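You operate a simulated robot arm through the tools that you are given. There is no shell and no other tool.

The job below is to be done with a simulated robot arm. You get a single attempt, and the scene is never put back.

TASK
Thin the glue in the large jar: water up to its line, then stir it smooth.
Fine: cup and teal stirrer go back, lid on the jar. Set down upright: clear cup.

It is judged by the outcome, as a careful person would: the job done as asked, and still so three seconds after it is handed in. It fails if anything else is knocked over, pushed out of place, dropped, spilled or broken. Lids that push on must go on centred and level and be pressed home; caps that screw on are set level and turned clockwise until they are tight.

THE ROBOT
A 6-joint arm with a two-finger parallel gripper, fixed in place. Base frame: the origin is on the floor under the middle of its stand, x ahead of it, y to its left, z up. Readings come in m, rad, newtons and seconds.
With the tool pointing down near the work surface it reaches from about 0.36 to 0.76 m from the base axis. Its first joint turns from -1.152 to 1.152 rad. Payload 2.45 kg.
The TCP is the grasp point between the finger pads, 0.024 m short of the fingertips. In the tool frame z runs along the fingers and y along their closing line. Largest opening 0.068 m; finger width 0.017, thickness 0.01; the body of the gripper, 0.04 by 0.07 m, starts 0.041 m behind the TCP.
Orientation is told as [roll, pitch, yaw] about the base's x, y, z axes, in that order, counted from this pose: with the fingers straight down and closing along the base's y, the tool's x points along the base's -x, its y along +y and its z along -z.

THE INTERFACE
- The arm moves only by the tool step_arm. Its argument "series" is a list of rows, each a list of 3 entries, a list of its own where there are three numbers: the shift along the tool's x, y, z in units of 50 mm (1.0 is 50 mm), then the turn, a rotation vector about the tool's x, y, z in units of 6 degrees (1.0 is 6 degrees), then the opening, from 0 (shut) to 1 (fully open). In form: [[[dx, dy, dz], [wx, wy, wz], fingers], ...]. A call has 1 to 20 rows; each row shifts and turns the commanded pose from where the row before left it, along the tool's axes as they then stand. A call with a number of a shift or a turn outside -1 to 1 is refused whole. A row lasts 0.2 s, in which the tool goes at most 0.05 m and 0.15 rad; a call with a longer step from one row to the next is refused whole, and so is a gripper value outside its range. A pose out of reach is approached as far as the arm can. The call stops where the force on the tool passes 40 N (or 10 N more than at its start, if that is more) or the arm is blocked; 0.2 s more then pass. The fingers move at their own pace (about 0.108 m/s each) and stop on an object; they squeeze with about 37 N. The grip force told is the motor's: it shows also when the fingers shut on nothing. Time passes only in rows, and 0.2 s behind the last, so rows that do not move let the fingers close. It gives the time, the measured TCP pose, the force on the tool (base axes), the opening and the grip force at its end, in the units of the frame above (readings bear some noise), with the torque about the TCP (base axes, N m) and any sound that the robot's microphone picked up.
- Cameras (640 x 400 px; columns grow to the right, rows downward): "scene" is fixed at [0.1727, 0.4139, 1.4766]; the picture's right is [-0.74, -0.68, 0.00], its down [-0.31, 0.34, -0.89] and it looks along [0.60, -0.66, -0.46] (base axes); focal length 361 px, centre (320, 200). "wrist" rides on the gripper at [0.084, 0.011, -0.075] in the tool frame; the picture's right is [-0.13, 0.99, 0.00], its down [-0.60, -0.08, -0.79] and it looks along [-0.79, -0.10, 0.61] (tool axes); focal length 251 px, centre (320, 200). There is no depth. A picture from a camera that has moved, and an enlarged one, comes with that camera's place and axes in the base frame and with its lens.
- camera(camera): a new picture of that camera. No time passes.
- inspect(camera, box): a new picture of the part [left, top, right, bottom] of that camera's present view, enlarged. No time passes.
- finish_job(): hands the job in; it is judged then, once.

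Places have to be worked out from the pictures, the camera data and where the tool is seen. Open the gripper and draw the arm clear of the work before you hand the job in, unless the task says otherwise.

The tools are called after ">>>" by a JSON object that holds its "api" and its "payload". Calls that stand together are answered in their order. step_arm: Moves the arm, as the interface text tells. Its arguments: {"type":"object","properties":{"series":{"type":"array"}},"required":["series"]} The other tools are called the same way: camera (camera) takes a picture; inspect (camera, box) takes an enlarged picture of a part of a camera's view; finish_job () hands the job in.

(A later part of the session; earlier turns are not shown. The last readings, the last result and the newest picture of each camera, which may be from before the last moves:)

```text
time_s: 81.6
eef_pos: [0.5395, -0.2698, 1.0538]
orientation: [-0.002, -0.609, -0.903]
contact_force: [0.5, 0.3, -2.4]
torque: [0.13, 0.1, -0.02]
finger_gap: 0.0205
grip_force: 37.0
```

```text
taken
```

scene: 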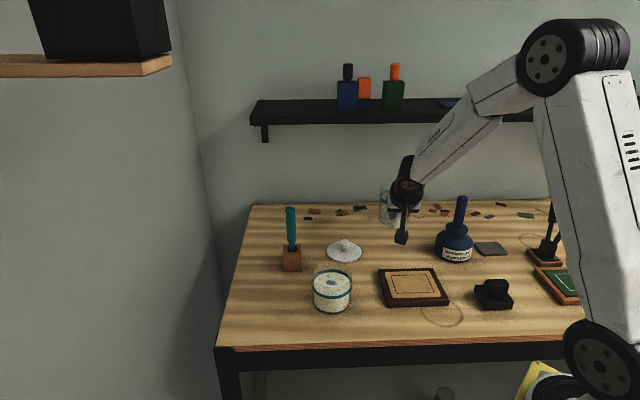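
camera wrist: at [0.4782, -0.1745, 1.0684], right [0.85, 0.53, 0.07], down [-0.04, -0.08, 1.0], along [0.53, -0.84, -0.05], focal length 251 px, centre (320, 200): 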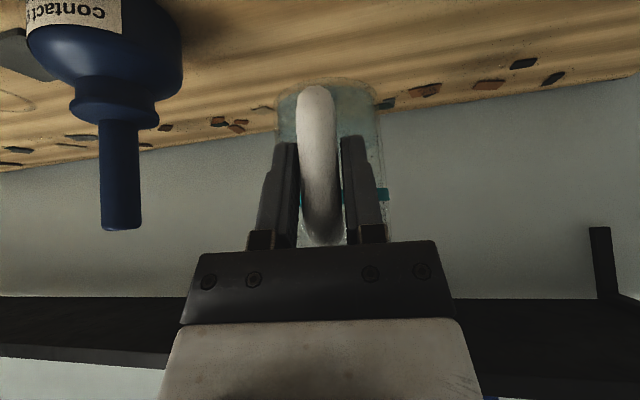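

Position matches the original within 1 mm. Descending to about 12 mm above touch‑down.

>>> {"api": "step_arm", "payload": {"series": [[[0.0401, 0, 0.0574], [0, 0, 0], 0], [[0.0802, 0, 0.1148], [0, 0, 0], 0], [[0.0802, 0, 0.1148], [0, 0, 0], 0], [[0.0802, 0, 0.1148], [0, 0, 0], 0], [[0.0802, 0, 0.1148], [0, 0, 0], 0], [[0.0802, 0, 0.1148], [0, 0, 0], 0], [[0.0802, 0, 0.1148], [0, 0, 0], 0], [[0.0802, 0, 0.1148], [0, 0, 0], 0], [[0.0802, 0, 0.1148], [0, 0, 0], 0], [[0.0802, 0, 0.1148], [0, 0, 0], 0], [[0.0573, 0, 0.082], [0, 0, 0], 0], [[0.0287, 0, 0.041], [0, 0, 0], 0], [[0, 0, 0], [0, 0, 0], 0]]}}

>>> {"api": "inspect", "payload": {"camera": "wrist", "box": [230, 20, 430, 260]}}

>>> {"api": "inspect", "payload": {"camera": "scene", "box": [365, 190, 435, 260]}}

```text
time_s: 84.4
eef_pos: [0.5399, -0.27, 0.981]
orientation: [-0.002, -0.611, -0.904]
contact_force: [-1.0, -0.7, -1.8]
torque: [0.09, 0.09, 0.02]
finger_gap: 0.0204
grip_force: 36.9
```

```text
1.67 times, centred on (330, 140) of wrist
camera zoom: at [0.4781, -0.1747, 0.9948], right [0.85, 0.53, 0.07], down [-0.04, -0.08, 1.0], along [0.53, -0.84, -0.05], focal length 419 px, centre (303, 300)
```

zoom: 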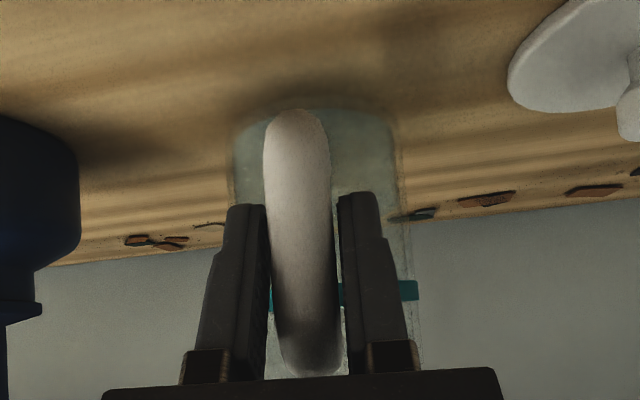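

```text
5.71 times, centred on (400, 225) of scene
camera zoom: at [0.1727, 0.4139, 1.4766], right [-0.74, -0.68, 0.0], down [-0.31, 0.34, -0.89], along [0.6, -0.66, -0.46], focal length 2063 px, centre (-137, 57)
```

zoom: 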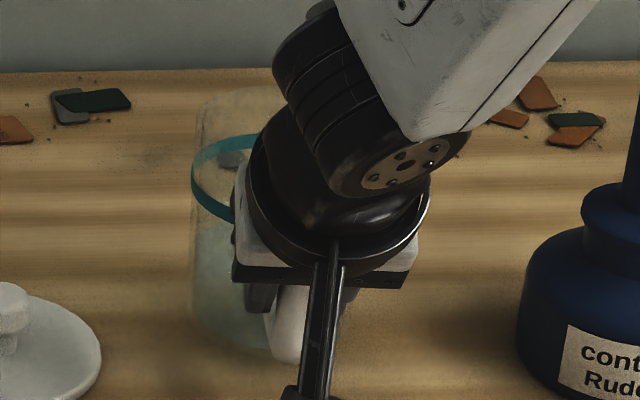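

Near touch‑down now. Lowering in 2 mm rows and watching the force.

>>> {"api": "step_arm", "payload": {"series": [[[0.0229, 0, 0.0328], [0, 0, 0], 0], [[0.0229, 0, 0.0328], [0, 0, 0], 0], [[0.0229, 0, 0.0328], [0, 0, 0], 0], [[0.0229, 0, 0.0328], [0, 0, 0], 0], [[0.0229, 0, 0.0328], [0, 0, 0], 0]]}}

```text
time_s: 85.6
eef_pos: [0.5398, -0.271, 0.9706]
orientation: [0.0, -0.612, -0.903]
contact_force: [-0.3, -0.2, -0.2]
torque: [-0.04, -0.06, 0.01]
finger_gap: 0.0204
grip_force: 37.2
```

Load is coming off (Fz≈0): the base is touching. Lower another ~2 mm in 1 mm rows.

>>> {"api": "step_arm", "payload": {"series": [[[0.0115, 0, 0.0164], [0, 0, 0], 0], [[0.0115, 0, 0.0164], [0, 0, 0], 0], [[0, 0, 0], [0, 0, 0], 0]]}}

>>> {"api": "inspect", "payload": {"camera": "wrist", "box": [230, 20, 430, 260]}}

>>> {"api": "inspect", "payload": {"camera": "scene", "box": [365, 190, 435, 260]}}

```text
time_s: 86.4
eef_pos: [0.541, -0.2701, 0.9701]
orientation: [-0.002, -0.612, -0.902]
contact_force: [-2.3, 3.0, 11.1]
torque: [-0.85, -0.68, 0.01]
finger_gap: 0.0203
grip_force: 36.9
```

```text
1.67 times, centred on (330, 140) of wrist
camera zoom: at [0.4786, -0.1753, 0.9839], right [0.84, 0.53, 0.07], down [-0.04, -0.08, 1.0], along [0.53, -0.84, -0.05], focal length 419 px, centre (303, 300)
```

zoom: 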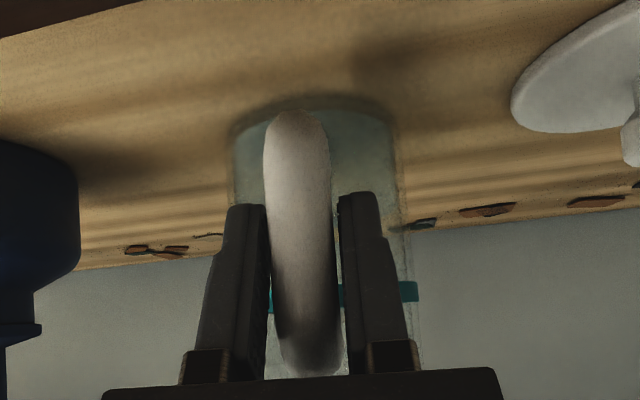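

```text
5.71 times, centred on (400, 225) of scene
camera zoom: at [0.1724, 0.4142, 1.4766], right [-0.74, -0.68, 0.0], down [-0.31, 0.34, -0.89], along [0.6, -0.66, -0.46], focal length 2063 px, centre (-137, 57)
```

zoom: 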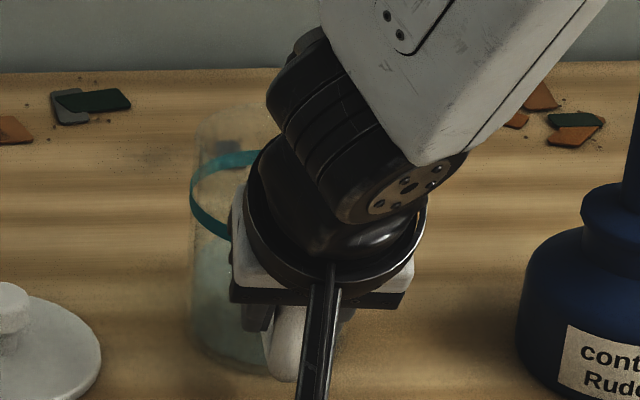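

Base fully seated (11 N press). I'll relieve by 0.8 mm, then open the fingers and check the cup before retreating.

>>> {"api": "step_arm", "payload": {"series": [[[-0.0092, 0, -0.0131], [0, 0, 0], 0], [[0, 0, 0], [0, 0, 0], 0.5], [[0, 0, 0], [0, 0, 0], 1], [[0, 0, 0], [0, 0, 0], 1]]}}

>>> {"api": "inspect", "payload": {"camera": "wrist", "box": [230, 20, 430, 260]}}

```text
time_s: 87.4
eef_pos: [0.5387, -0.2701, 0.9701]
orientation: [-0.003, -0.611, -0.904]
contact_force: [-0.9, -0.2, 0.2]
torque: [0.01, -0.01, -0.03]
finger_gap: 0.0681
grip_force: 0.0
```

```text
1.67 times, centred on (330, 140) of wrist
camera zoom: at [0.478, -0.175, 0.9839], right [0.85, 0.53, 0.07], down [-0.04, -0.08, 1.0], along [0.53, -0.84, -0.05], focal length 419 px, centre (303, 300)
```

zoom: 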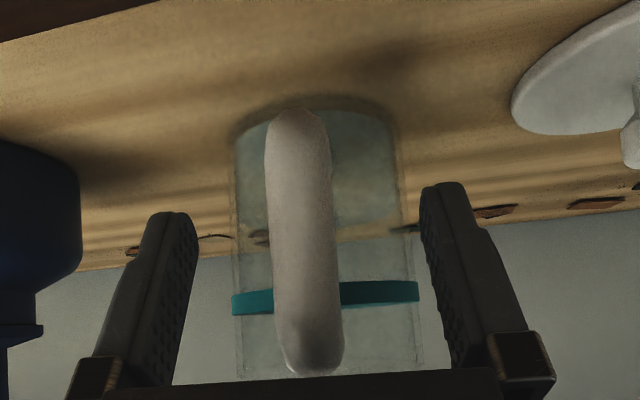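

Cup is standing free at its original place. Retreating back along the approach line, then up, and returning the tool to straight down.

>>> {"api": "step_arm", "payload": {"series": [[[0, 0, -0.3], [0, 0, 0], 1], [[0, 0, -0.6], [0, 0, 0], 1], [[0, 0, -0.6], [0, 0, 0], 1], [[0, 0, -0.6], [0, 0, 0], 1], [[-0.4, 0, -0.573], [0, 0, 0], 1], [[-0.4, 0, -0.573], [0, 0, 0], 1], [[-0.4, 0, -0.573], [0, 0, 0], 1], [[0, 0, 0], [0, 0.972, 0], 1], [[0, 0, 0], [0, 0.972, 0], 1], [[0, 0, 0], [0, 0.972, 0], 1], [[0, 0, 0], [0, 0.972, 0], 1], [[0, 0, 0], [0, 0.972, 0], 1], [[0, 0, 0], [0, 0.972, 0], 1], [[0, 0, 0], [0, 0, 0], 1]]}}

>>> {"api": "camera", "payload": {"camera": "scene"}}

>>> {"api": "inspect", "payload": {"camera": "scene", "box": [260, 190, 420, 320]}}

```text
time_s: 90.4
eef_pos: [0.5028, -0.2227, 1.1619]
orientation: [-0.001, 0.003, -0.905]
contact_force: [-0.6, 0.1, 0.7]
torque: [0.02, 0.02, 0.03]
finger_gap: 0.0683
grip_force: 0.1
```

```text
taken
```

scene: 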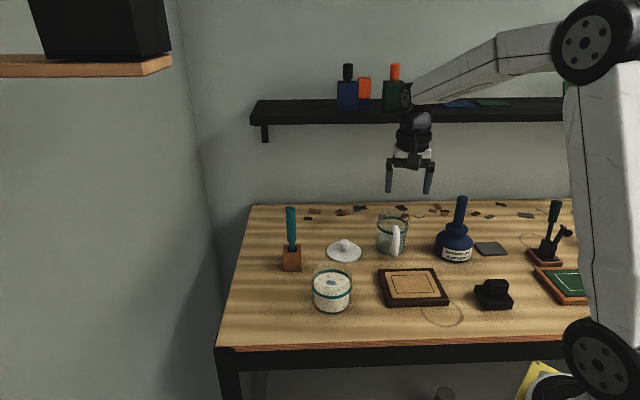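

```text
3.08 times, centred on (340, 255) of scene
camera zoom: at [0.1727, 0.4139, 1.4766], right [-0.74, -0.68, 0.0], down [-0.31, 0.34, -0.89], along [0.6, -0.66, -0.46], focal length 1111 px, centre (258, 31)
```

zoom: 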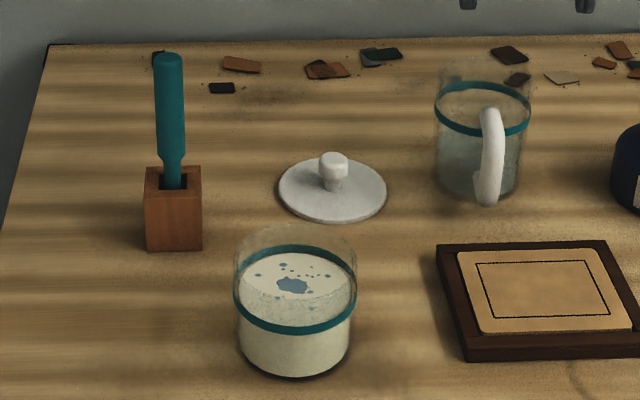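

The cup is exactly back at its original pixel location, upright. Now rotating to yaw 0 and moving to view the stirrer and holder closely.

>>> {"api": "step_arm", "payload": {"series": [[[0, 0, 0], [0, 0, -0.96], 1], [[0, 0, 0], [0, 0, -0.96], 1], [[0, 0, 0], [0, 0, -0.96], 1], [[0, 0, 0], [0, 0, -0.96], 1], [[0, 0, 0], [0, 0, -0.96], 1], [[0, 0, 0], [0, 0, -0.96], 1], [[0, 0, 0], [0, 0, -0.96], 1], [[0, 0, 0], [0, 0, -0.96], 1], [[0, 0, 0], [0, 0, -0.96], 1], [[-0.285, 0.715, -0.19], [0, 0, 0], 1], [[-0.285, 0.715, -0.19], [0, 0, 0], 1], [[-0.285, 0.715, -0.19], [0, 0, 0], 1], [[-0.285, 0.715, -0.19], [0, 0, 0], 1], [[0, 0, 0], [0, 0, 0], 1]]}}

>>> {"api": "camera", "payload": {"camera": "wrist"}}

>>> {"api": "camera", "payload": {"camera": "scene"}}

```text
time_s: 93.4
eef_pos: [0.5597, -0.0802, 1.1981]
orientation: [0.0, 0.003, 0.002]
contact_force: [-0.5, 0.4, 0.1]
torque: [-0.01, -0.03, -0.01]
finger_gap: 0.0681
grip_force: 0.0
```

```text
taken
camera wrist: at [0.4744, -0.0679, 1.2743], right [0.13, 0.99, 0.0], down [0.6, -0.08, 0.79], along [0.79, -0.1, -0.61], focal length 251 px, centre (320, 200)
```

wrist: 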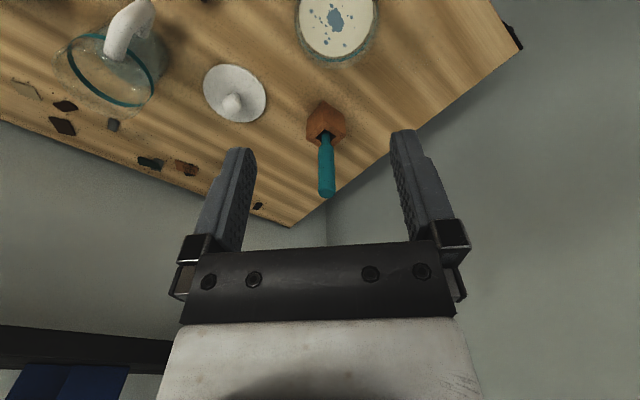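

```text
taken
```

scene: 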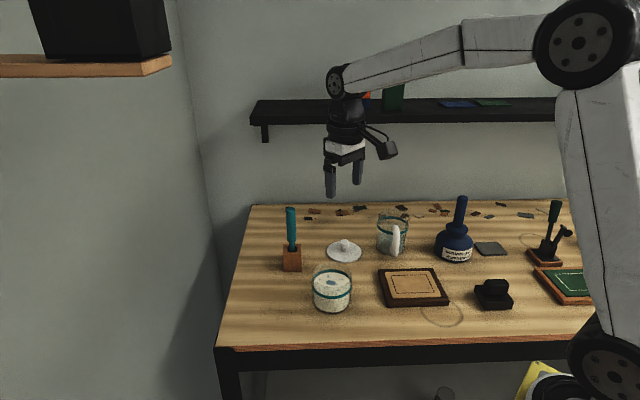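

Zooming in on the stirrer, holder and jar from this vantage to compute positions.

>>> {"api": "inspect", "payload": {"camera": "wrist", "box": [270, 90, 390, 210]}}

>>> {"api": "inspect", "payload": {"camera": "scene", "box": [270, 200, 320, 280]}}

>>> {"api": "inspect", "payload": {"camera": "wrist", "box": [180, 0, 400, 140]}}

```text
3.33 times, centred on (330, 150) of wrist
camera zoom: at [0.4744, -0.0679, 1.2743], right [0.13, 0.99, 0.0], down [0.6, -0.08, 0.79], along [0.79, -0.1, -0.61], focal length 838 px, centre (287, 367)
```

zoom: 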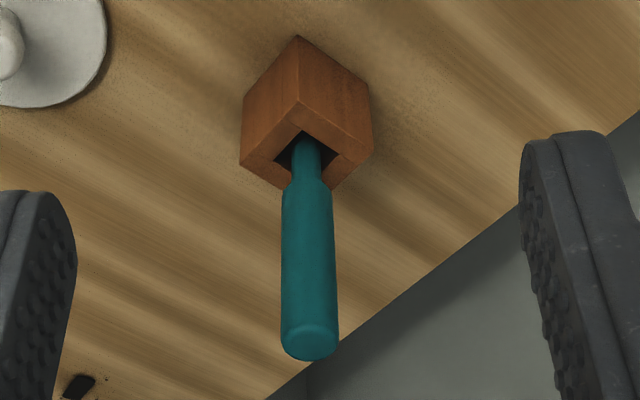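

```text
5.00 times, centred on (295, 240) of scene
camera zoom: at [0.1727, 0.414, 1.4766], right [-0.74, -0.68, 0.0], down [-0.31, 0.34, -0.89], along [0.6, -0.66, -0.46], focal length 1805 px, centre (445, 0)
```

zoom: 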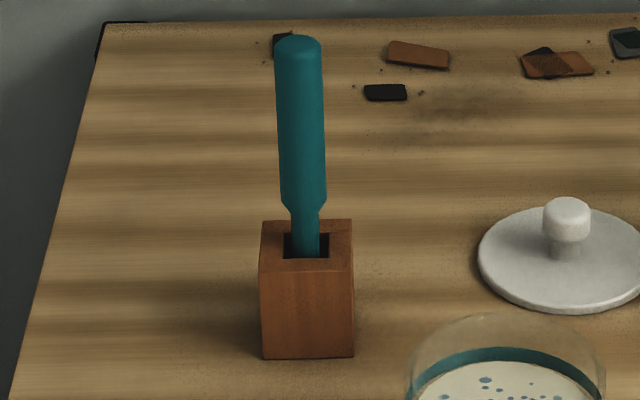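

```text
2.86 times, centred on (290, 70) of wrist
camera zoom: at [0.4744, -0.0679, 1.2743], right [0.13, 0.99, 0.0], down [0.6, -0.08, 0.79], along [0.79, -0.1, -0.61], focal length 718 px, centre (406, 571)
```

zoom: 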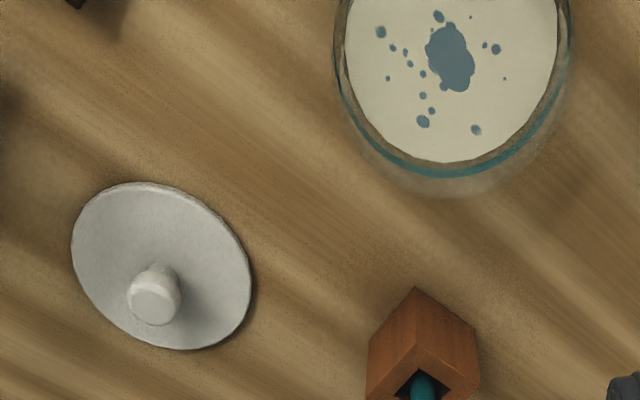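

The stirrer triangulates very consistently: axis (0.729,-0.091), top z=1.065, thick handle 0.977–1.065, holder top 0.946. Moving above it and descending until fingertips are just above its top.

>>> {"api": "step_arm", "payload": {"series": [[[-0.848, -0.0545, 0], [0, 0, 0], 1], [[-0.848, -0.0545, 0], [0, 0, 0], 1], [[-0.848, -0.0545, 0], [0, 0, 0], 1], [[-0.848, -0.0545, 0], [0, 0, 0], 1], [[0, 0, 0.6], [0, 0, 0], 1], [[0, 0, 0.6], [0, 0, 0], 1], [[0, 0, 0.6], [0, 0, 0], 1], [[0, 0, 0], [0, 0, 0], 1]]}}

>>> {"api": "camera", "payload": {"camera": "wrist"}}

>>> {"api": "inspect", "payload": {"camera": "scene", "box": [250, 150, 350, 290]}}

```text
time_s: 95.2
eef_pos: [0.7281, -0.0912, 1.1085]
orientation: [-0.001, 0.001, 0.0]
contact_force: [-1.4, 0.6, -0.5]
torque: [-0.01, -0.01, 0.01]
finger_gap: 0.0678
grip_force: 0.0
```

```text
taken
camera wrist: at [0.6436, -0.0793, 1.1843], right [0.13, 0.99, 0.0], down [0.6, -0.08, 0.79], along [0.79, -0.1, -0.61], focal length 251 px, centre (320, 200)
```

wrist: 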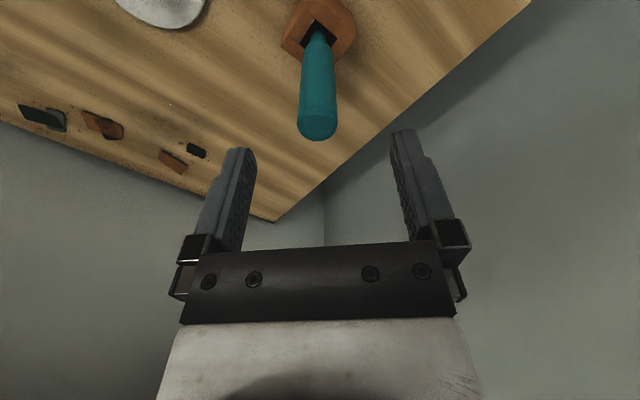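

```text
2.86 times, centred on (300, 220) of scene
camera zoom: at [0.1727, 0.4139, 1.4766], right [-0.74, -0.68, 0.0], down [-0.31, 0.34, -0.89], along [0.6, -0.66, -0.46], focal length 1032 px, centre (377, 143)
```

zoom: 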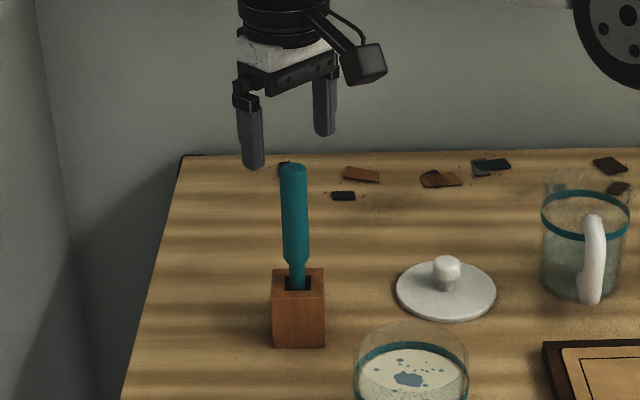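

Aligned to within ~1.3 mm. Descending over the handle and closing on it.

>>> {"api": "step_arm", "payload": {"series": [[[0, 0, 0.38], [0, 0, 0], 1], [[0, 0, 0.38], [0, 0, 0], 1], [[0, 0, 0.38], [0, 0, 0], 1], [[0, 0, 0.36], [0, 0, 0], 1], [[0, 0, 0], [0, 0, 0], 1], [[0, 0, 0], [0, 0, 0], 0], [[0, 0, 0], [0, 0, 0], 0], [[0, 0, 0], [0, 0, 0], 0], [[0, 0, 0], [0, 0, 0], 0]]}}

>>> {"api": "camera", "payload": {"camera": "wrist"}}

>>> {"api": "inspect", "payload": {"camera": "scene", "box": [250, 170, 350, 290]}}

```text
time_s: 97.2
eef_pos: [0.7279, -0.0897, 1.0339]
orientation: [0.001, 0.001, -0.001]
contact_force: [-0.2, 0.4, -0.3]
torque: [-0.03, 0.03, -0.01]
finger_gap: 0.0218
grip_force: 37.0
```

```text
taken
camera wrist: at [0.6437, -0.0789, 1.109], right [0.13, 0.99, 0.0], down [0.6, -0.08, 0.79], along [0.79, -0.1, -0.61], focal length 251 px, centre (320, 200)
```

wrist: 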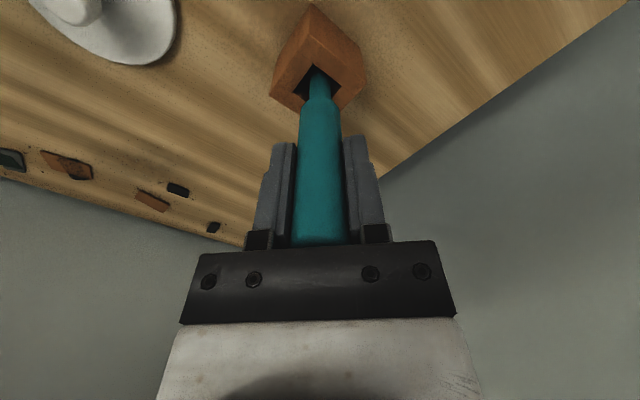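

```text
3.33 times, centred on (300, 230) of scene
camera zoom: at [0.1727, 0.4139, 1.4766], right [-0.74, -0.68, 0.0], down [-0.31, 0.34, -0.89], along [0.6, -0.66, -0.46], focal length 1203 px, centre (387, 100)
```

zoom: 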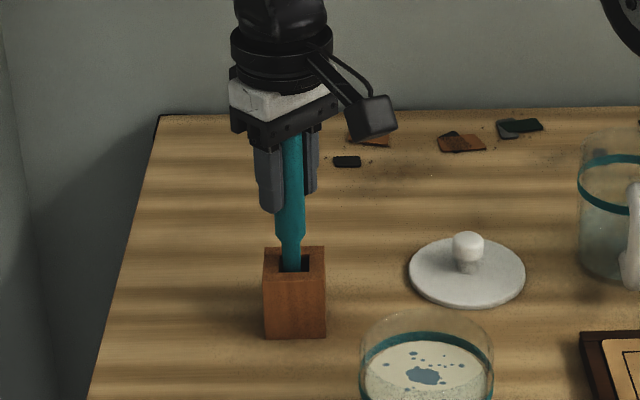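

Gripped (gap 0.0218). Lifting the stirrer straight up 100 mm, gently at first.

>>> {"api": "step_arm", "payload": {"series": [[[0, 0, -0.04], [0, 0, 0], 0], [[0, 0, -0.06], [0, 0, 0], 0], [[0, 0, -0.1], [0, 0, 0], 0], [[0, 0, -0.14], [0, 0, 0], 0], [[0, 0, -0.16], [0, 0, 0], 0], [[0, 0, -0.16], [0, 0, 0], 0], [[0, 0, -0.16], [0, 0, 0], 0], [[0, 0, -0.16], [0, 0, 0], 0], [[0, 0, -0.16], [0, 0, 0], 0], [[0, 0, -0.16], [0, 0, 0], 0], [[0, 0, -0.16], [0, 0, 0], 0], [[0, 0, -0.16], [0, 0, 0], 0], [[0, 0, -0.16], [0, 0, 0], 0], [[0, 0, -0.16], [0, 0, 0], 0], [[0, 0, -0.1], [0, 0, 0], 0], [[0, 0, 0], [0, 0, 0], 0]]}}

>>> {"api": "camera", "payload": {"camera": "wrist"}}

>>> {"api": "inspect", "payload": {"camera": "scene", "box": [250, 140, 350, 290]}}

```text
time_s: 100.6
eef_pos: [0.7283, -0.09, 1.1357]
orientation: [0.001, 0.002, -0.001]
contact_force: [0.4, 0.2, -0.3]
torque: [0.04, 0.04, -0.02]
finger_gap: 0.0223
grip_force: 36.9
```

```text
taken
camera wrist: at [0.644, -0.0788, 1.2113], right [0.13, 0.99, 0.0], down [0.6, -0.08, 0.79], along [0.79, -0.1, -0.61], focal length 251 px, centre (320, 200)
```

wrist: 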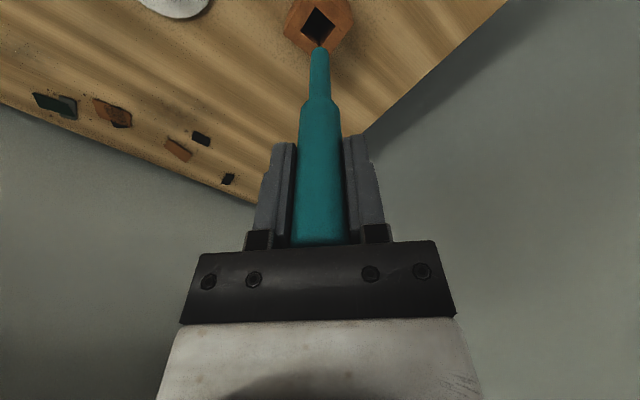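

```text
2.67 times, centred on (300, 215) of scene
camera zoom: at [0.1727, 0.4139, 1.4766], right [-0.74, -0.68, 0.0], down [-0.31, 0.34, -0.89], along [0.6, -0.66, -0.46], focal length 963 px, centre (373, 160)
```

zoom: 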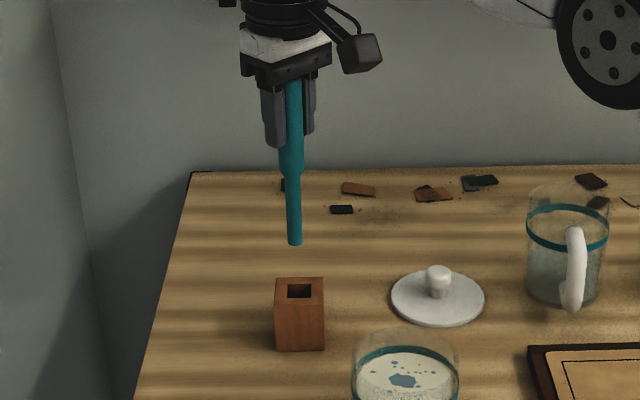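

Stirrer is out; its tip is ≈0.134 m below the TCP. Jar centre refined to (0.5765,-0.0645). Moving over the jar at this height (tip at z≈1.0, rim at 0.965).

>>> {"api": "step_arm", "payload": {"series": [[[0.15, 0.025, 0], [0, 0, 0], 0], [[0.3036, 0.051, 0], [0, 0, 0], 0], [[0.3036, 0.051, 0], [0, 0, 0], 0], [[0.3036, 0.051, 0], [0, 0, 0], 0], [[0.3036, 0.051, 0], [0, 0, 0], 0], [[0.3036, 0.051, 0], [0, 0, 0], 0], [[0.3036, 0.051, 0], [0, 0, 0], 0], [[0.3036, 0.051, 0], [0, 0, 0], 0], [[0.3036, 0.051, 0], [0, 0, 0], 0], [[0.3036, 0.051, 0], [0, 0, 0], 0], [[0.15, 0.025, 0], [0, 0, 0], 0], [[0, 0, 0], [0, 0, 0], 0]]}}

>>> {"api": "camera", "payload": {"camera": "wrist"}}

>>> {"api": "inspect", "payload": {"camera": "scene", "box": [270, 190, 400, 320]}}

```text
time_s: 103.2
eef_pos: [0.5771, -0.0656, 1.1357]
orientation: [0.0, 0.002, -0.001]
contact_force: [-0.1, 0.6, -0.6]
torque: [-0.01, -0.01, 0.04]
finger_gap: 0.0219
grip_force: 37.1
```

```text
taken
camera wrist: at [0.4921, -0.0547, 1.2112], right [0.13, 0.99, 0.0], down [0.61, -0.08, 0.79], along [0.79, -0.1, -0.61], focal length 251 px, centre (320, 200)
```

wrist: 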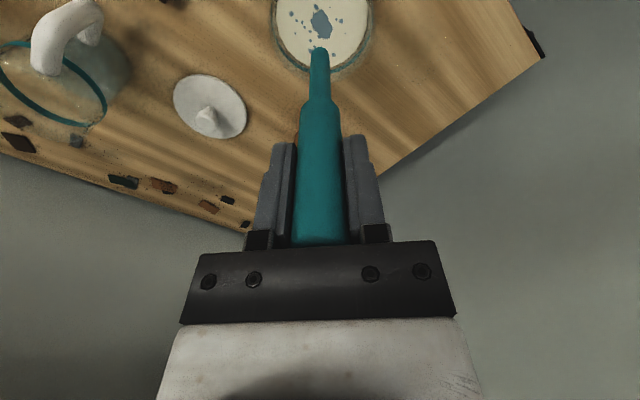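

```text
3.08 times, centred on (335, 255) of scene
camera zoom: at [0.1727, 0.4139, 1.4766], right [-0.74, -0.68, 0.0], down [-0.31, 0.34, -0.89], along [0.6, -0.66, -0.46], focal length 1111 px, centre (274, 31)
```

zoom: 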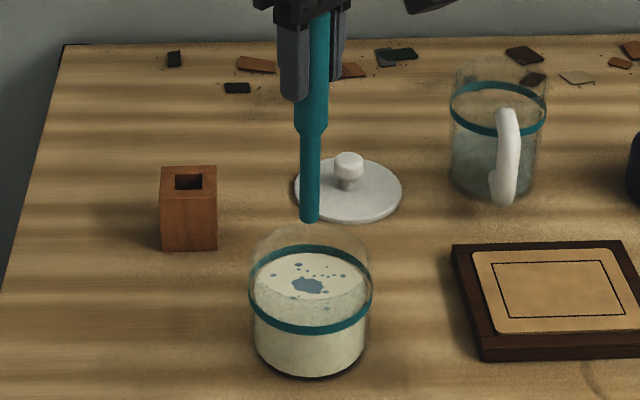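

Tip lines up with the jar axis in both views. Descending slowly into the jar until the tip is ~15 mm above its floor.

>>> {"api": "step_arm", "payload": {"series": [[[0, 0, 0.1], [0, 0, 0], 0], [[0, 0, 0.1], [0, 0, 0], 0], [[0, 0, 0.1], [0, 0, 0], 0], [[0, 0, 0.1], [0, 0, 0], 0], [[0, 0, 0.1], [0, 0, 0], 0], [[0, 0, 0.1], [0, 0, 0], 0], [[0, 0, 0.1], [0, 0, 0], 0], [[0, 0, 0.1], [0, 0, 0], 0], [[0, 0, 0.1], [0, 0, 0], 0], [[0, 0, 0.1], [0, 0, 0], 0], [[0, 0, 0.1], [0, 0, 0], 0], [[0, 0, 0.1], [0, 0, 0], 0], [[0, 0, 0.1], [0, 0, 0], 0], [[0, 0, 0.1], [0, 0, 0], 0], [[0, 0, 0.1], [0, 0, 0], 0], [[0, 0, 0.06], [0, 0, 0], 0], [[0, 0, 0], [0, 0, 0], 0]]}}

>>> {"api": "camera", "payload": {"camera": "wrist"}}

>>> {"api": "inspect", "payload": {"camera": "scene", "box": [290, 230, 375, 320]}}

```text
time_s: 106.8
eef_pos: [0.5758, -0.0641, 1.0572]
orientation: [0.0, 0.002, 0.0]
contact_force: [-0.1, 0.4, -1.5]
torque: [0.02, 0.03, -0.02]
finger_gap: 0.0221
grip_force: 37.0
```

```text
taken
camera wrist: at [0.4922, -0.0541, 1.1331], right [0.13, 0.99, 0.0], down [0.6, -0.08, 0.79], along [0.79, -0.1, -0.61], focal length 251 px, centre (320, 200)
```

wrist: 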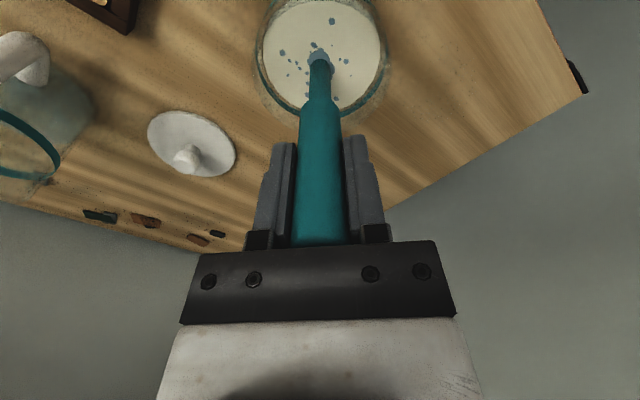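

```text
4.44 times, centred on (332, 275) of scene
camera zoom: at [0.1727, 0.4139, 1.4766], right [-0.74, -0.68, 0.0], down [-0.31, 0.34, -0.89], along [0.6, -0.66, -0.46], focal length 1605 px, centre (264, -133)
```

zoom: 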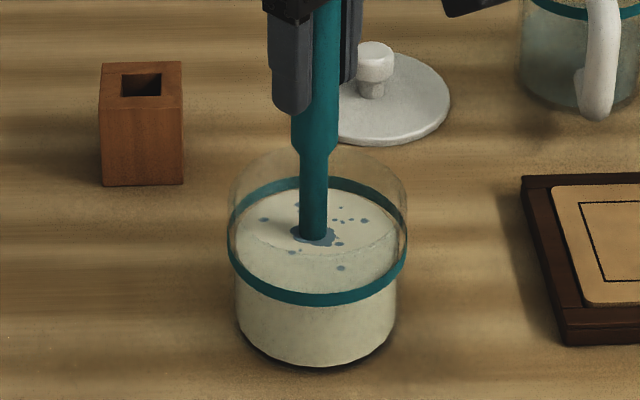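

Stirrer tip is in the glue near the centre. Checking centring more precisely before stirring.

>>> {"api": "inspect", "payload": {"camera": "wrist", "box": [240, 0, 400, 130]}}

>>> {"api": "inspect", "payload": {"camera": "scene", "box": [310, 260, 355, 305]}}

```text
3.08 times, centred on (320, 65) of wrist
camera zoom: at [0.4922, -0.0541, 1.1331], right [0.13, 0.99, 0.0], down [0.6, -0.08, 0.79], along [0.79, -0.1, -0.61], focal length 774 px, centre (320, 615)
```

zoom: 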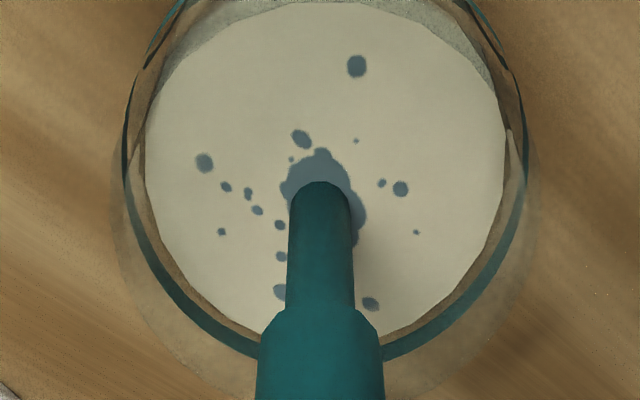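

```text
8.89 times, centred on (332, 282) of scene
camera zoom: at [0.1727, 0.4139, 1.4766], right [-0.74, -0.68, 0.0], down [-0.31, 0.34, -0.89], along [0.6, -0.66, -0.46], focal length 3209 px, centre (209, -533)
```

zoom: 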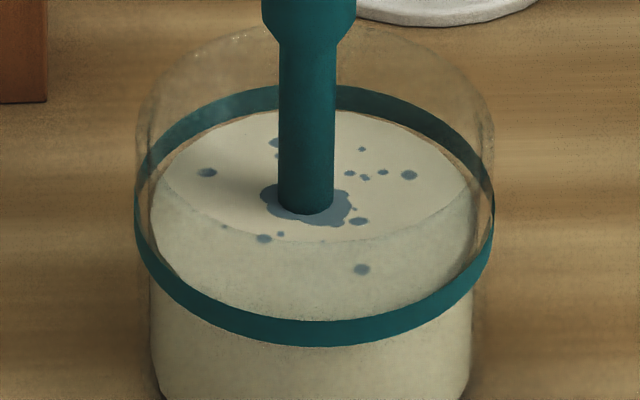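

The rod is ~7 mm off the jar's true centre toward +x; I'll correct for that and stir in a 20 mm‑radius circle, checking after one turn.

>>> {"api": "step_arm", "payload": {"series": [[[-0.132, 0.03, 0], [0, 0, 0], 0], [[-0.132, 0.03, 0], [0, 0, 0], 0], [[0.0536, 0.2, 0], [0, 0, 0], 0], [[0.1464, 0.1464, 0], [0, 0, 0], 0], [[0.2, 0.0536, 0], [0, 0, 0], 0], [[0.2, -0.0536, 0], [0, 0, 0], 0], [[0.1464, -0.1464, 0], [0, 0, 0], 0], [[0.0536, -0.2, 0], [0, 0, 0], 0], [[-0.0536, -0.2, 0], [0, 0, 0], 0], [[-0.1464, -0.1464, 0], [0, 0, 0], 0], [[-0.2, -0.0536, 0], [0, 0, 0], 0], [[-0.2, 0.0536, 0], [0, 0, 0], 0], [[-0.1464, 0.1464, 0], [0, 0, 0], 0], [[-0.0536, 0.2, 0], [0, 0, 0], 0]]}}

>>> {"api": "inspect", "payload": {"camera": "wrist", "box": [240, 0, 400, 130]}}

>>> {"api": "inspect", "payload": {"camera": "scene", "box": [310, 260, 355, 305]}}

```text
time_s: 109.8
eef_pos: [0.5901, -0.0617, 1.0572]
orientation: [0.001, 0.001, 0.0]
contact_force: [0.3, 0.0, 0.0]
torque: [0.02, -0.01, 0.06]
finger_gap: 0.0222
grip_force: 37.0
```

```text
3.08 times, centred on (320, 65) of wrist
camera zoom: at [0.5054, -0.0509, 1.1334], right [0.13, 0.99, 0.0], down [0.6, -0.08, 0.79], along [0.79, -0.1, -0.61], focal length 774 px, centre (320, 615)
```

zoom: 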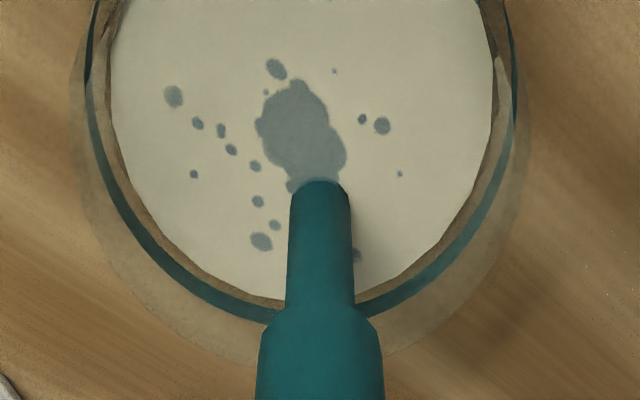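

```text
8.89 times, centred on (332, 282) of scene
camera zoom: at [0.1727, 0.4139, 1.4766], right [-0.74, -0.68, 0.0], down [-0.31, 0.34, -0.89], along [0.6, -0.66, -0.46], focal length 3209 px, centre (209, -533)
```

zoom: 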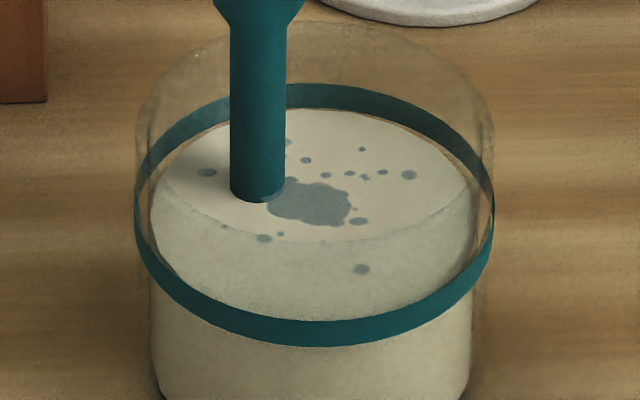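

The blob is already fading – mixing works and the rod keeps clear of the walls. Continuing to stir.

>>> {"api": "step_arm", "payload": {"series": [[[0.0536, 0.2, 0], [0, 0, 0], 0], [[0.1464, 0.1464, 0], [0, 0, 0], 0], [[0.2, 0.0536, 0], [0, 0, 0], 0], [[0.2, -0.0536, 0], [0, 0, 0], 0], [[0.1464, -0.1464, 0], [0, 0, 0], 0], [[0.0536, -0.2, 0], [0, 0, 0], 0], [[-0.0536, -0.2, 0], [0, 0, 0], 0], [[-0.1464, -0.1464, 0], [0, 0, 0], 0], [[-0.2, -0.0536, 0], [0, 0, 0], 0], [[-0.2, 0.0536, 0], [0, 0, 0], 0], [[-0.1464, 0.1464, 0], [0, 0, 0], 0], [[-0.0536, 0.2, 0], [0, 0, 0], 0], [[0.0536, 0.2, 0], [0, 0, 0], 0], [[0.1464, 0.1464, 0], [0, 0, 0], 0], [[0.2, 0.0536, 0], [0, 0, 0], 0], [[0.2, -0.0536, 0], [0, 0, 0], 0], [[0.1464, -0.1464, 0], [0, 0, 0], 0], [[0.0536, -0.2, 0], [0, 0, 0], 0], [[-0.0536, -0.2, 0], [0, 0, 0], 0], [[-0.1464, -0.1464, 0], [0, 0, 0], 0]]}}

>>> {"api": "inspect", "payload": {"camera": "wrist", "box": [240, 0, 400, 130]}}

>>> {"api": "inspect", "payload": {"camera": "scene", "box": [310, 260, 355, 305]}}

```text
time_s: 114.0
eef_pos: [0.5613, -0.0788, 1.0575]
orientation: [0.001, 0.001, 0.0]
contact_force: [-0.2, -0.2, -0.4]
torque: [-0.03, -0.01, -0.02]
finger_gap: 0.0221
grip_force: 37.1
```

```text
3.08 times, centred on (320, 65) of wrist
camera zoom: at [0.4758, -0.0679, 1.1335], right [0.13, 0.99, 0.0], down [0.6, -0.08, 0.79], along [0.79, -0.1, -0.61], focal length 774 px, centre (320, 615)
```

zoom: 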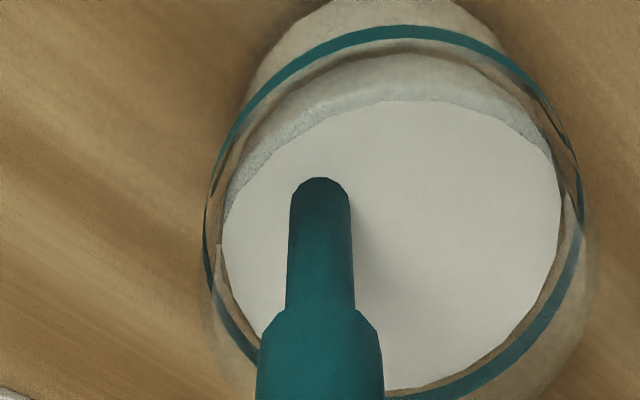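

```text
8.89 times, centred on (332, 282) of scene
camera zoom: at [0.1727, 0.4139, 1.4766], right [-0.74, -0.68, 0.0], down [-0.31, 0.34, -0.89], along [0.6, -0.66, -0.46], focal length 3209 px, centre (209, -533)
```

zoom: 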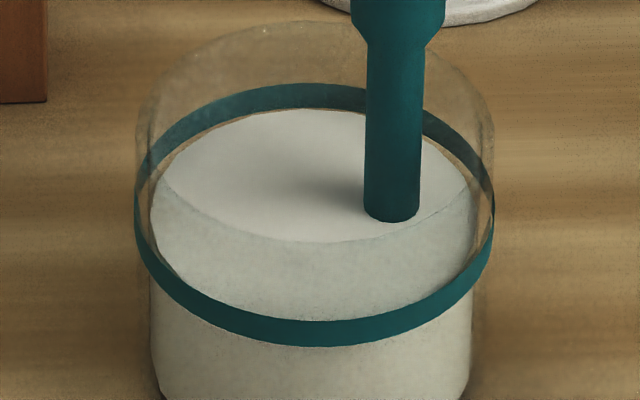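

The mix looks uniform now, no blobs. I'll stir another ~1.7 turns to be sure it's fully smooth.

>>> {"api": "step_arm", "payload": {"series": [[[-0.2, -0.0536, 0], [0, 0, 0], 0], [[-0.2, 0.0536, 0], [0, 0, 0], 0], [[-0.1464, 0.1464, 0], [0, 0, 0], 0], [[-0.0536, 0.2, 0], [0, 0, 0], 0], [[0.0536, 0.2, 0], [0, 0, 0], 0], [[0.1464, 0.1464, 0], [0, 0, 0], 0], [[0.2, 0.0536, 0], [0, 0, 0], 0], [[0.2, -0.0536, 0], [0, 0, 0], 0], [[0.1464, -0.1464, 0], [0, 0, 0], 0], [[0.0536, -0.2, 0], [0, 0, 0], 0], [[-0.0536, -0.2, 0], [0, 0, 0], 0], [[-0.1464, -0.1464, 0], [0, 0, 0], 0], [[-0.2, -0.0536, 0], [0, 0, 0], 0], [[-0.2, 0.0536, 0], [0, 0, 0], 0], [[-0.1464, 0.1464, 0], [0, 0, 0], 0], [[-0.0536, 0.2, 0], [0, 0, 0], 0], [[0.0536, 0.2, 0], [0, 0, 0], 0], [[0.1464, 0.1464, 0], [0, 0, 0], 0], [[0.2, 0.0536, 0], [0, 0, 0], 0], [[0.2, -0.0536, 0], [0, 0, 0], 0]]}}

>>> {"api": "inspect", "payload": {"camera": "wrist", "box": [240, 0, 400, 130]}}

>>> {"api": "inspect", "payload": {"camera": "scene", "box": [310, 260, 355, 305]}}

```text
time_s: 118.2
eef_pos: [0.5604, -0.0448, 1.057]
orientation: [0.0, 0.001, 0.0]
contact_force: [0.3, -0.4, -0.9]
torque: [-0.01, 0.0, 0.01]
finger_gap: 0.022
grip_force: 36.7
```

```text
3.08 times, centred on (320, 65) of wrist
camera zoom: at [0.4749, -0.0334, 1.1332], right [0.13, 0.99, 0.0], down [0.6, -0.08, 0.79], along [0.79, -0.1, -0.61], focal length 774 px, centre (320, 615)
```

zoom: 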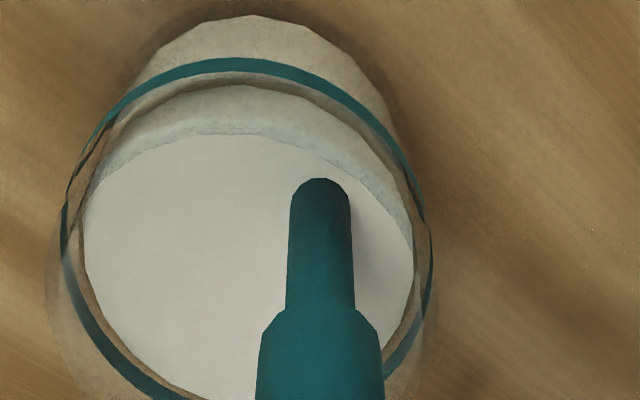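

```text
8.89 times, centred on (332, 282) of scene
camera zoom: at [0.1727, 0.4139, 1.4766], right [-0.74, -0.68, 0.0], down [-0.31, 0.34, -0.89], along [0.6, -0.66, -0.46], focal length 3209 px, centre (209, -533)
```

zoom: 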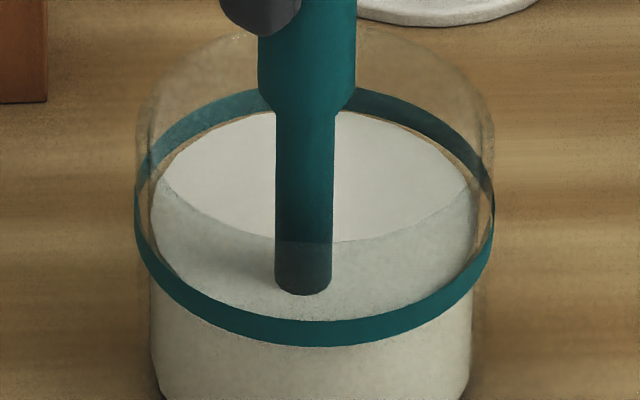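

Glue is smooth and uniform, level still on the line. Centring the rod, then lifting it out slowly and letting it drip above the jar.

>>> {"api": "step_arm", "payload": {"series": [[[-0.1, -0.173, 0], [0, 0, 0], 0], [[-0.1, -0.173, 0], [0, 0, 0], 0], [[0, 0, 0], [0, 0, 0], 0], [[0, 0, -0.08], [0, 0, 0], 0], [[0, 0, -0.1], [0, 0, 0], 0], [[0, 0, -0.1], [0, 0, 0], 0], [[0, 0, -0.1], [0, 0, 0], 0], [[0, 0, -0.1], [0, 0, 0], 0], [[0, 0, -0.1], [0, 0, 0], 0], [[0, 0, -0.1], [0, 0, 0], 0], [[0, 0, -0.1], [0, 0, 0], 0], [[0, 0, -0.1], [0, 0, 0], 0], [[0, 0, -0.1], [0, 0, 0], 0], [[0, 0, -0.1], [0, 0, 0], 0], [[0, 0, -0.1], [0, 0, 0], 0], [[0, 0, 0], [0, 0, 0], 0], [[0, 0, 0], [0, 0, 0], 0], [[0, 0, 0], [0, 0, 0], 0], [[0, 0, 0], [0, 0, 0], 0], [[0, 0, 0], [0, 0, 0], 0]]}}

>>> {"api": "inspect", "payload": {"camera": "scene", "box": [290, 210, 375, 320]}}

>>> {"api": "camera", "payload": {"camera": "wrist"}}

```text
time_s: 122.4
eef_pos: [0.5705, -0.063, 1.1167]
orientation: [0.0, 0.002, -0.001]
contact_force: [0.1, 0.1, -0.7]
torque: [0.02, -0.02, 0.0]
finger_gap: 0.0221
grip_force: 36.7
```

```text
3.64 times, centred on (332, 265) of scene
camera zoom: at [0.1727, 0.4139, 1.4766], right [-0.74, -0.68, 0.0], down [-0.31, 0.34, -0.89], along [0.6, -0.66, -0.46], focal length 1313 px, centre (274, -36)
```

zoom: 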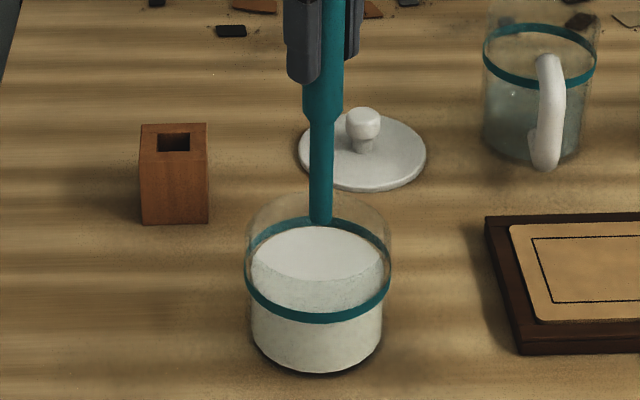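

```text
taken
camera wrist: at [0.4853, -0.0511, 1.1924], right [0.13, 0.99, 0.0], down [0.6, -0.08, 0.79], along [0.79, -0.1, -0.61], focal length 251 px, centre (320, 200)
```

wrist: 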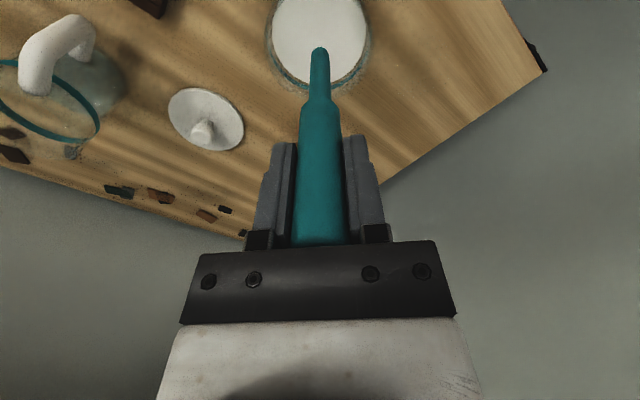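

No drips hanging. Raising a bit and retracing the exact reverse path back above the holder.

>>> {"api": "step_arm", "payload": {"series": [[[0, 0, -0.2], [0, 0, 0], 0], [[0, 0, -0.2], [0, 0, 0], 0], [[-0.144, -0.0259, 0], [0, 0, 0], 0], [[-0.288, -0.0517, 0], [0, 0, 0], 0], [[-0.288, -0.0517, 0], [0, 0, 0], 0], [[-0.288, -0.0517, 0], [0, 0, 0], 0], [[-0.288, -0.0517, 0], [0, 0, 0], 0], [[-0.288, -0.0517, 0], [0, 0, 0], 0], [[-0.288, -0.0517, 0], [0, 0, 0], 0], [[-0.288, -0.0517, 0], [0, 0, 0], 0], [[-0.288, -0.0517, 0], [0, 0, 0], 0], [[-0.288, -0.0517, 0], [0, 0, 0], 0], [[-0.288, -0.0517, 0], [0, 0, 0], 0], [[-0.144, -0.0259, 0], [0, 0, 0], 0], [[0, 0, 0.2], [0, 0, 0], 0], [[0, 0, 0.2], [0, 0, 0], 0], [[0, 0, 0.2], [0, 0, 0], 0], [[0, 0, 0], [0, 0, 0], 0]]}}

>>> {"api": "camera", "payload": {"camera": "wrist"}}

>>> {"api": "inspect", "payload": {"camera": "scene", "box": [260, 190, 340, 280]}}

```text
time_s: 126.2
eef_pos: [0.7275, -0.0915, 1.1068]
orientation: [0.0, 0.002, -0.001]
contact_force: [-0.8, -0.5, -0.3]
torque: [0.0, 0.01, 0.01]
finger_gap: 0.0221
grip_force: 36.9
```

```text
taken
camera wrist: at [0.6438, -0.0796, 1.1824], right [0.13, 0.99, 0.0], down [0.6, -0.08, 0.79], along [0.79, -0.1, -0.61], focal length 251 px, centre (320, 200)
```

wrist: 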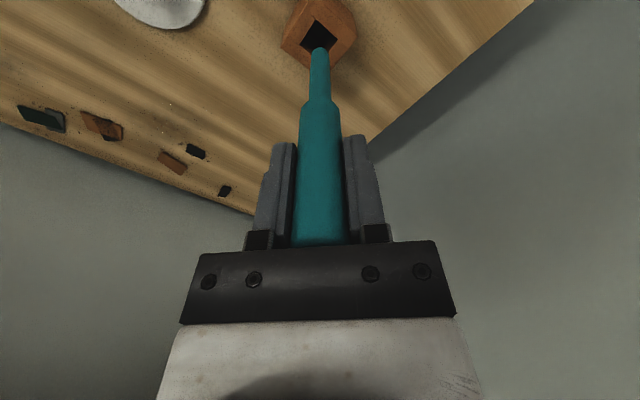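

```text
4.44 times, centred on (300, 235) of scene
camera zoom: at [0.1727, 0.4139, 1.4766], right [-0.74, -0.68, 0.0], down [-0.31, 0.34, -0.89], along [0.6, -0.66, -0.46], focal length 1605 px, centre (409, 44)
```

zoom: 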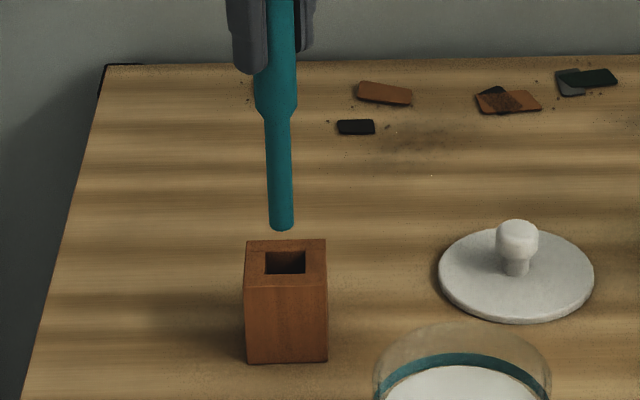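

The tip projects into the middle of the hole. Lowering slowly in two stages.

>>> {"api": "step_arm", "payload": {"series": [[[0, 0, 0.08], [0, 0, 0], 0], [[0, 0, 0.08], [0, 0, 0], 0], [[0, 0, 0.08], [0, 0, 0], 0], [[0, 0, 0.08], [0, 0, 0], 0], [[0, 0, 0.08], [0, 0, 0], 0], [[0, 0, 0.08], [0, 0, 0], 0], [[0, 0, 0.08], [0, 0, 0], 0], [[0, 0, 0.08], [0, 0, 0], 0], [[0, 0, 0.08], [0, 0, 0], 0], [[0, 0, 0], [0, 0, 0], 0]]}}

>>> {"api": "inspect", "payload": {"camera": "wrist", "box": [250, 0, 390, 120]}}

>>> {"api": "inspect", "payload": {"camera": "scene", "box": [260, 190, 340, 280]}}

```text
time_s: 128.4
eef_pos: [0.729, -0.0914, 1.0706]
orientation: [0.0, 0.002, 0.001]
contact_force: [-0.5, -0.3, -0.2]
torque: [-0.02, -0.01, -0.01]
finger_gap: 0.022
grip_force: 37.1
```

```text
3.33 times, centred on (320, 60) of wrist
camera zoom: at [0.6433, -0.0797, 1.1459], right [0.13, 0.99, 0.0], down [0.61, -0.08, 0.79], along [0.79, -0.1, -0.61], focal length 838 px, centre (320, 667)
```

zoom: 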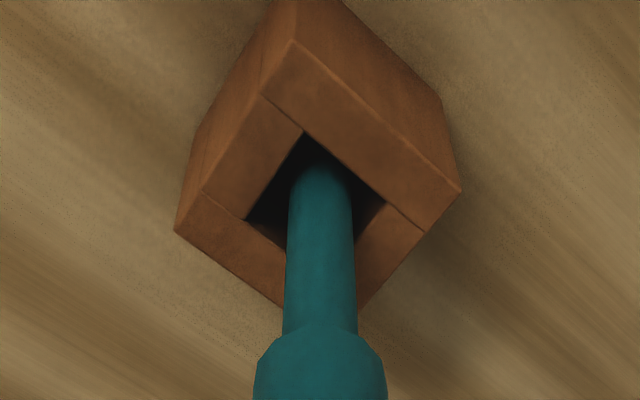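

```text
4.44 times, centred on (300, 235) of scene
camera zoom: at [0.1727, 0.4139, 1.4766], right [-0.74, -0.68, 0.0], down [-0.31, 0.34, -0.89], along [0.6, -0.66, -0.46], focal length 1605 px, centre (409, 44)
```

zoom: 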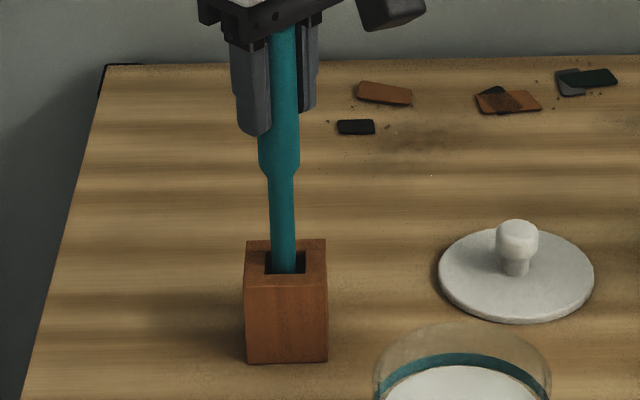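

The rod is in the hole cleanly. Lowering the remaining ~36 mm.

>>> {"api": "step_arm", "payload": {"series": [[[0, 0, 0.08], [0, 0, 0], 0], [[0, 0, 0.08], [0, 0, 0], 0], [[0, 0, 0.08], [0, 0, 0], 0], [[0, 0, 0.08], [0, 0, 0], 0], [[0, 0, 0.08], [0, 0, 0], 0], [[0, 0, 0.08], [0, 0, 0], 0], [[0, 0, 0.08], [0, 0, 0], 0], [[0, 0, 0.08], [0, 0, 0], 0], [[0, 0, 0.06], [0, 0, 0], 0], [[0, 0, 0], [0, 0, 0], 0]]}}

>>> {"api": "inspect", "payload": {"camera": "scene", "box": [260, 190, 340, 280]}}

```text
time_s: 130.6
eef_pos: [0.7287, -0.0912, 1.0359]
orientation: [0.0, 0.001, 0.0]
contact_force: [0.7, 1.3, -1.1]
torque: [-0.02, 0.0, -0.04]
finger_gap: 0.0221
grip_force: 37.1
```

```text
4.44 times, centred on (300, 235) of scene
camera zoom: at [0.1727, 0.4139, 1.4766], right [-0.74, -0.68, 0.0], down [-0.31, 0.34, -0.89], along [0.6, -0.66, -0.46], focal length 1605 px, centre (409, 44)
```

zoom: 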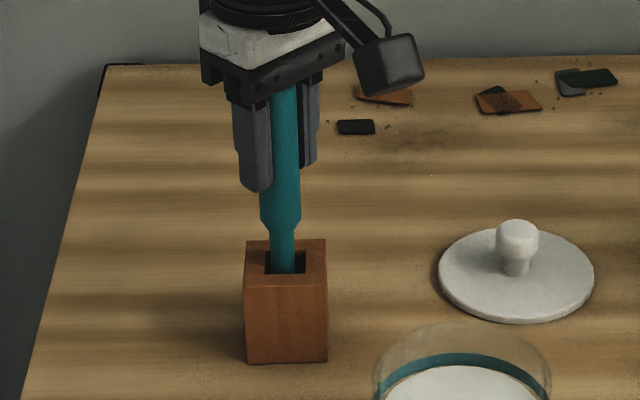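

About 2 mm above the original depth. Easing down in 1 mm rows until it seats.

>>> {"api": "step_arm", "payload": {"series": [[[0, 0, 0.02], [0, 0, 0], 0], [[0, 0, 0.02], [0, 0, 0], 0], [[0, 0, 0], [0, 0, 0], 0]]}}

```text
time_s: 131.4
eef_pos: [0.728, -0.0905, 1.0332]
orientation: [-0.001, 0.002, 0.0]
contact_force: [-0.4, 0.4, -0.9]
torque: [0.02, 0.01, 0.02]
finger_gap: 0.0223
grip_force: 37.0
```

No upward reaction yet; one more millimetre, then release.

>>> {"api": "step_arm", "payload": {"series": [[[0, 0, 0.02], [0, 0, 0], 0], [[0, 0, 0], [0, 0, 0], 0]]}}

```text
time_s: 132.0
eef_pos: [0.7286, -0.0916, 1.0341]
orientation: [-0.002, 0.0, 0.0]
contact_force: [-0.1, -0.7, 2.0]
torque: [0.02, 0.07, 0.01]
finger_gap: 0.022
grip_force: 37.4
```

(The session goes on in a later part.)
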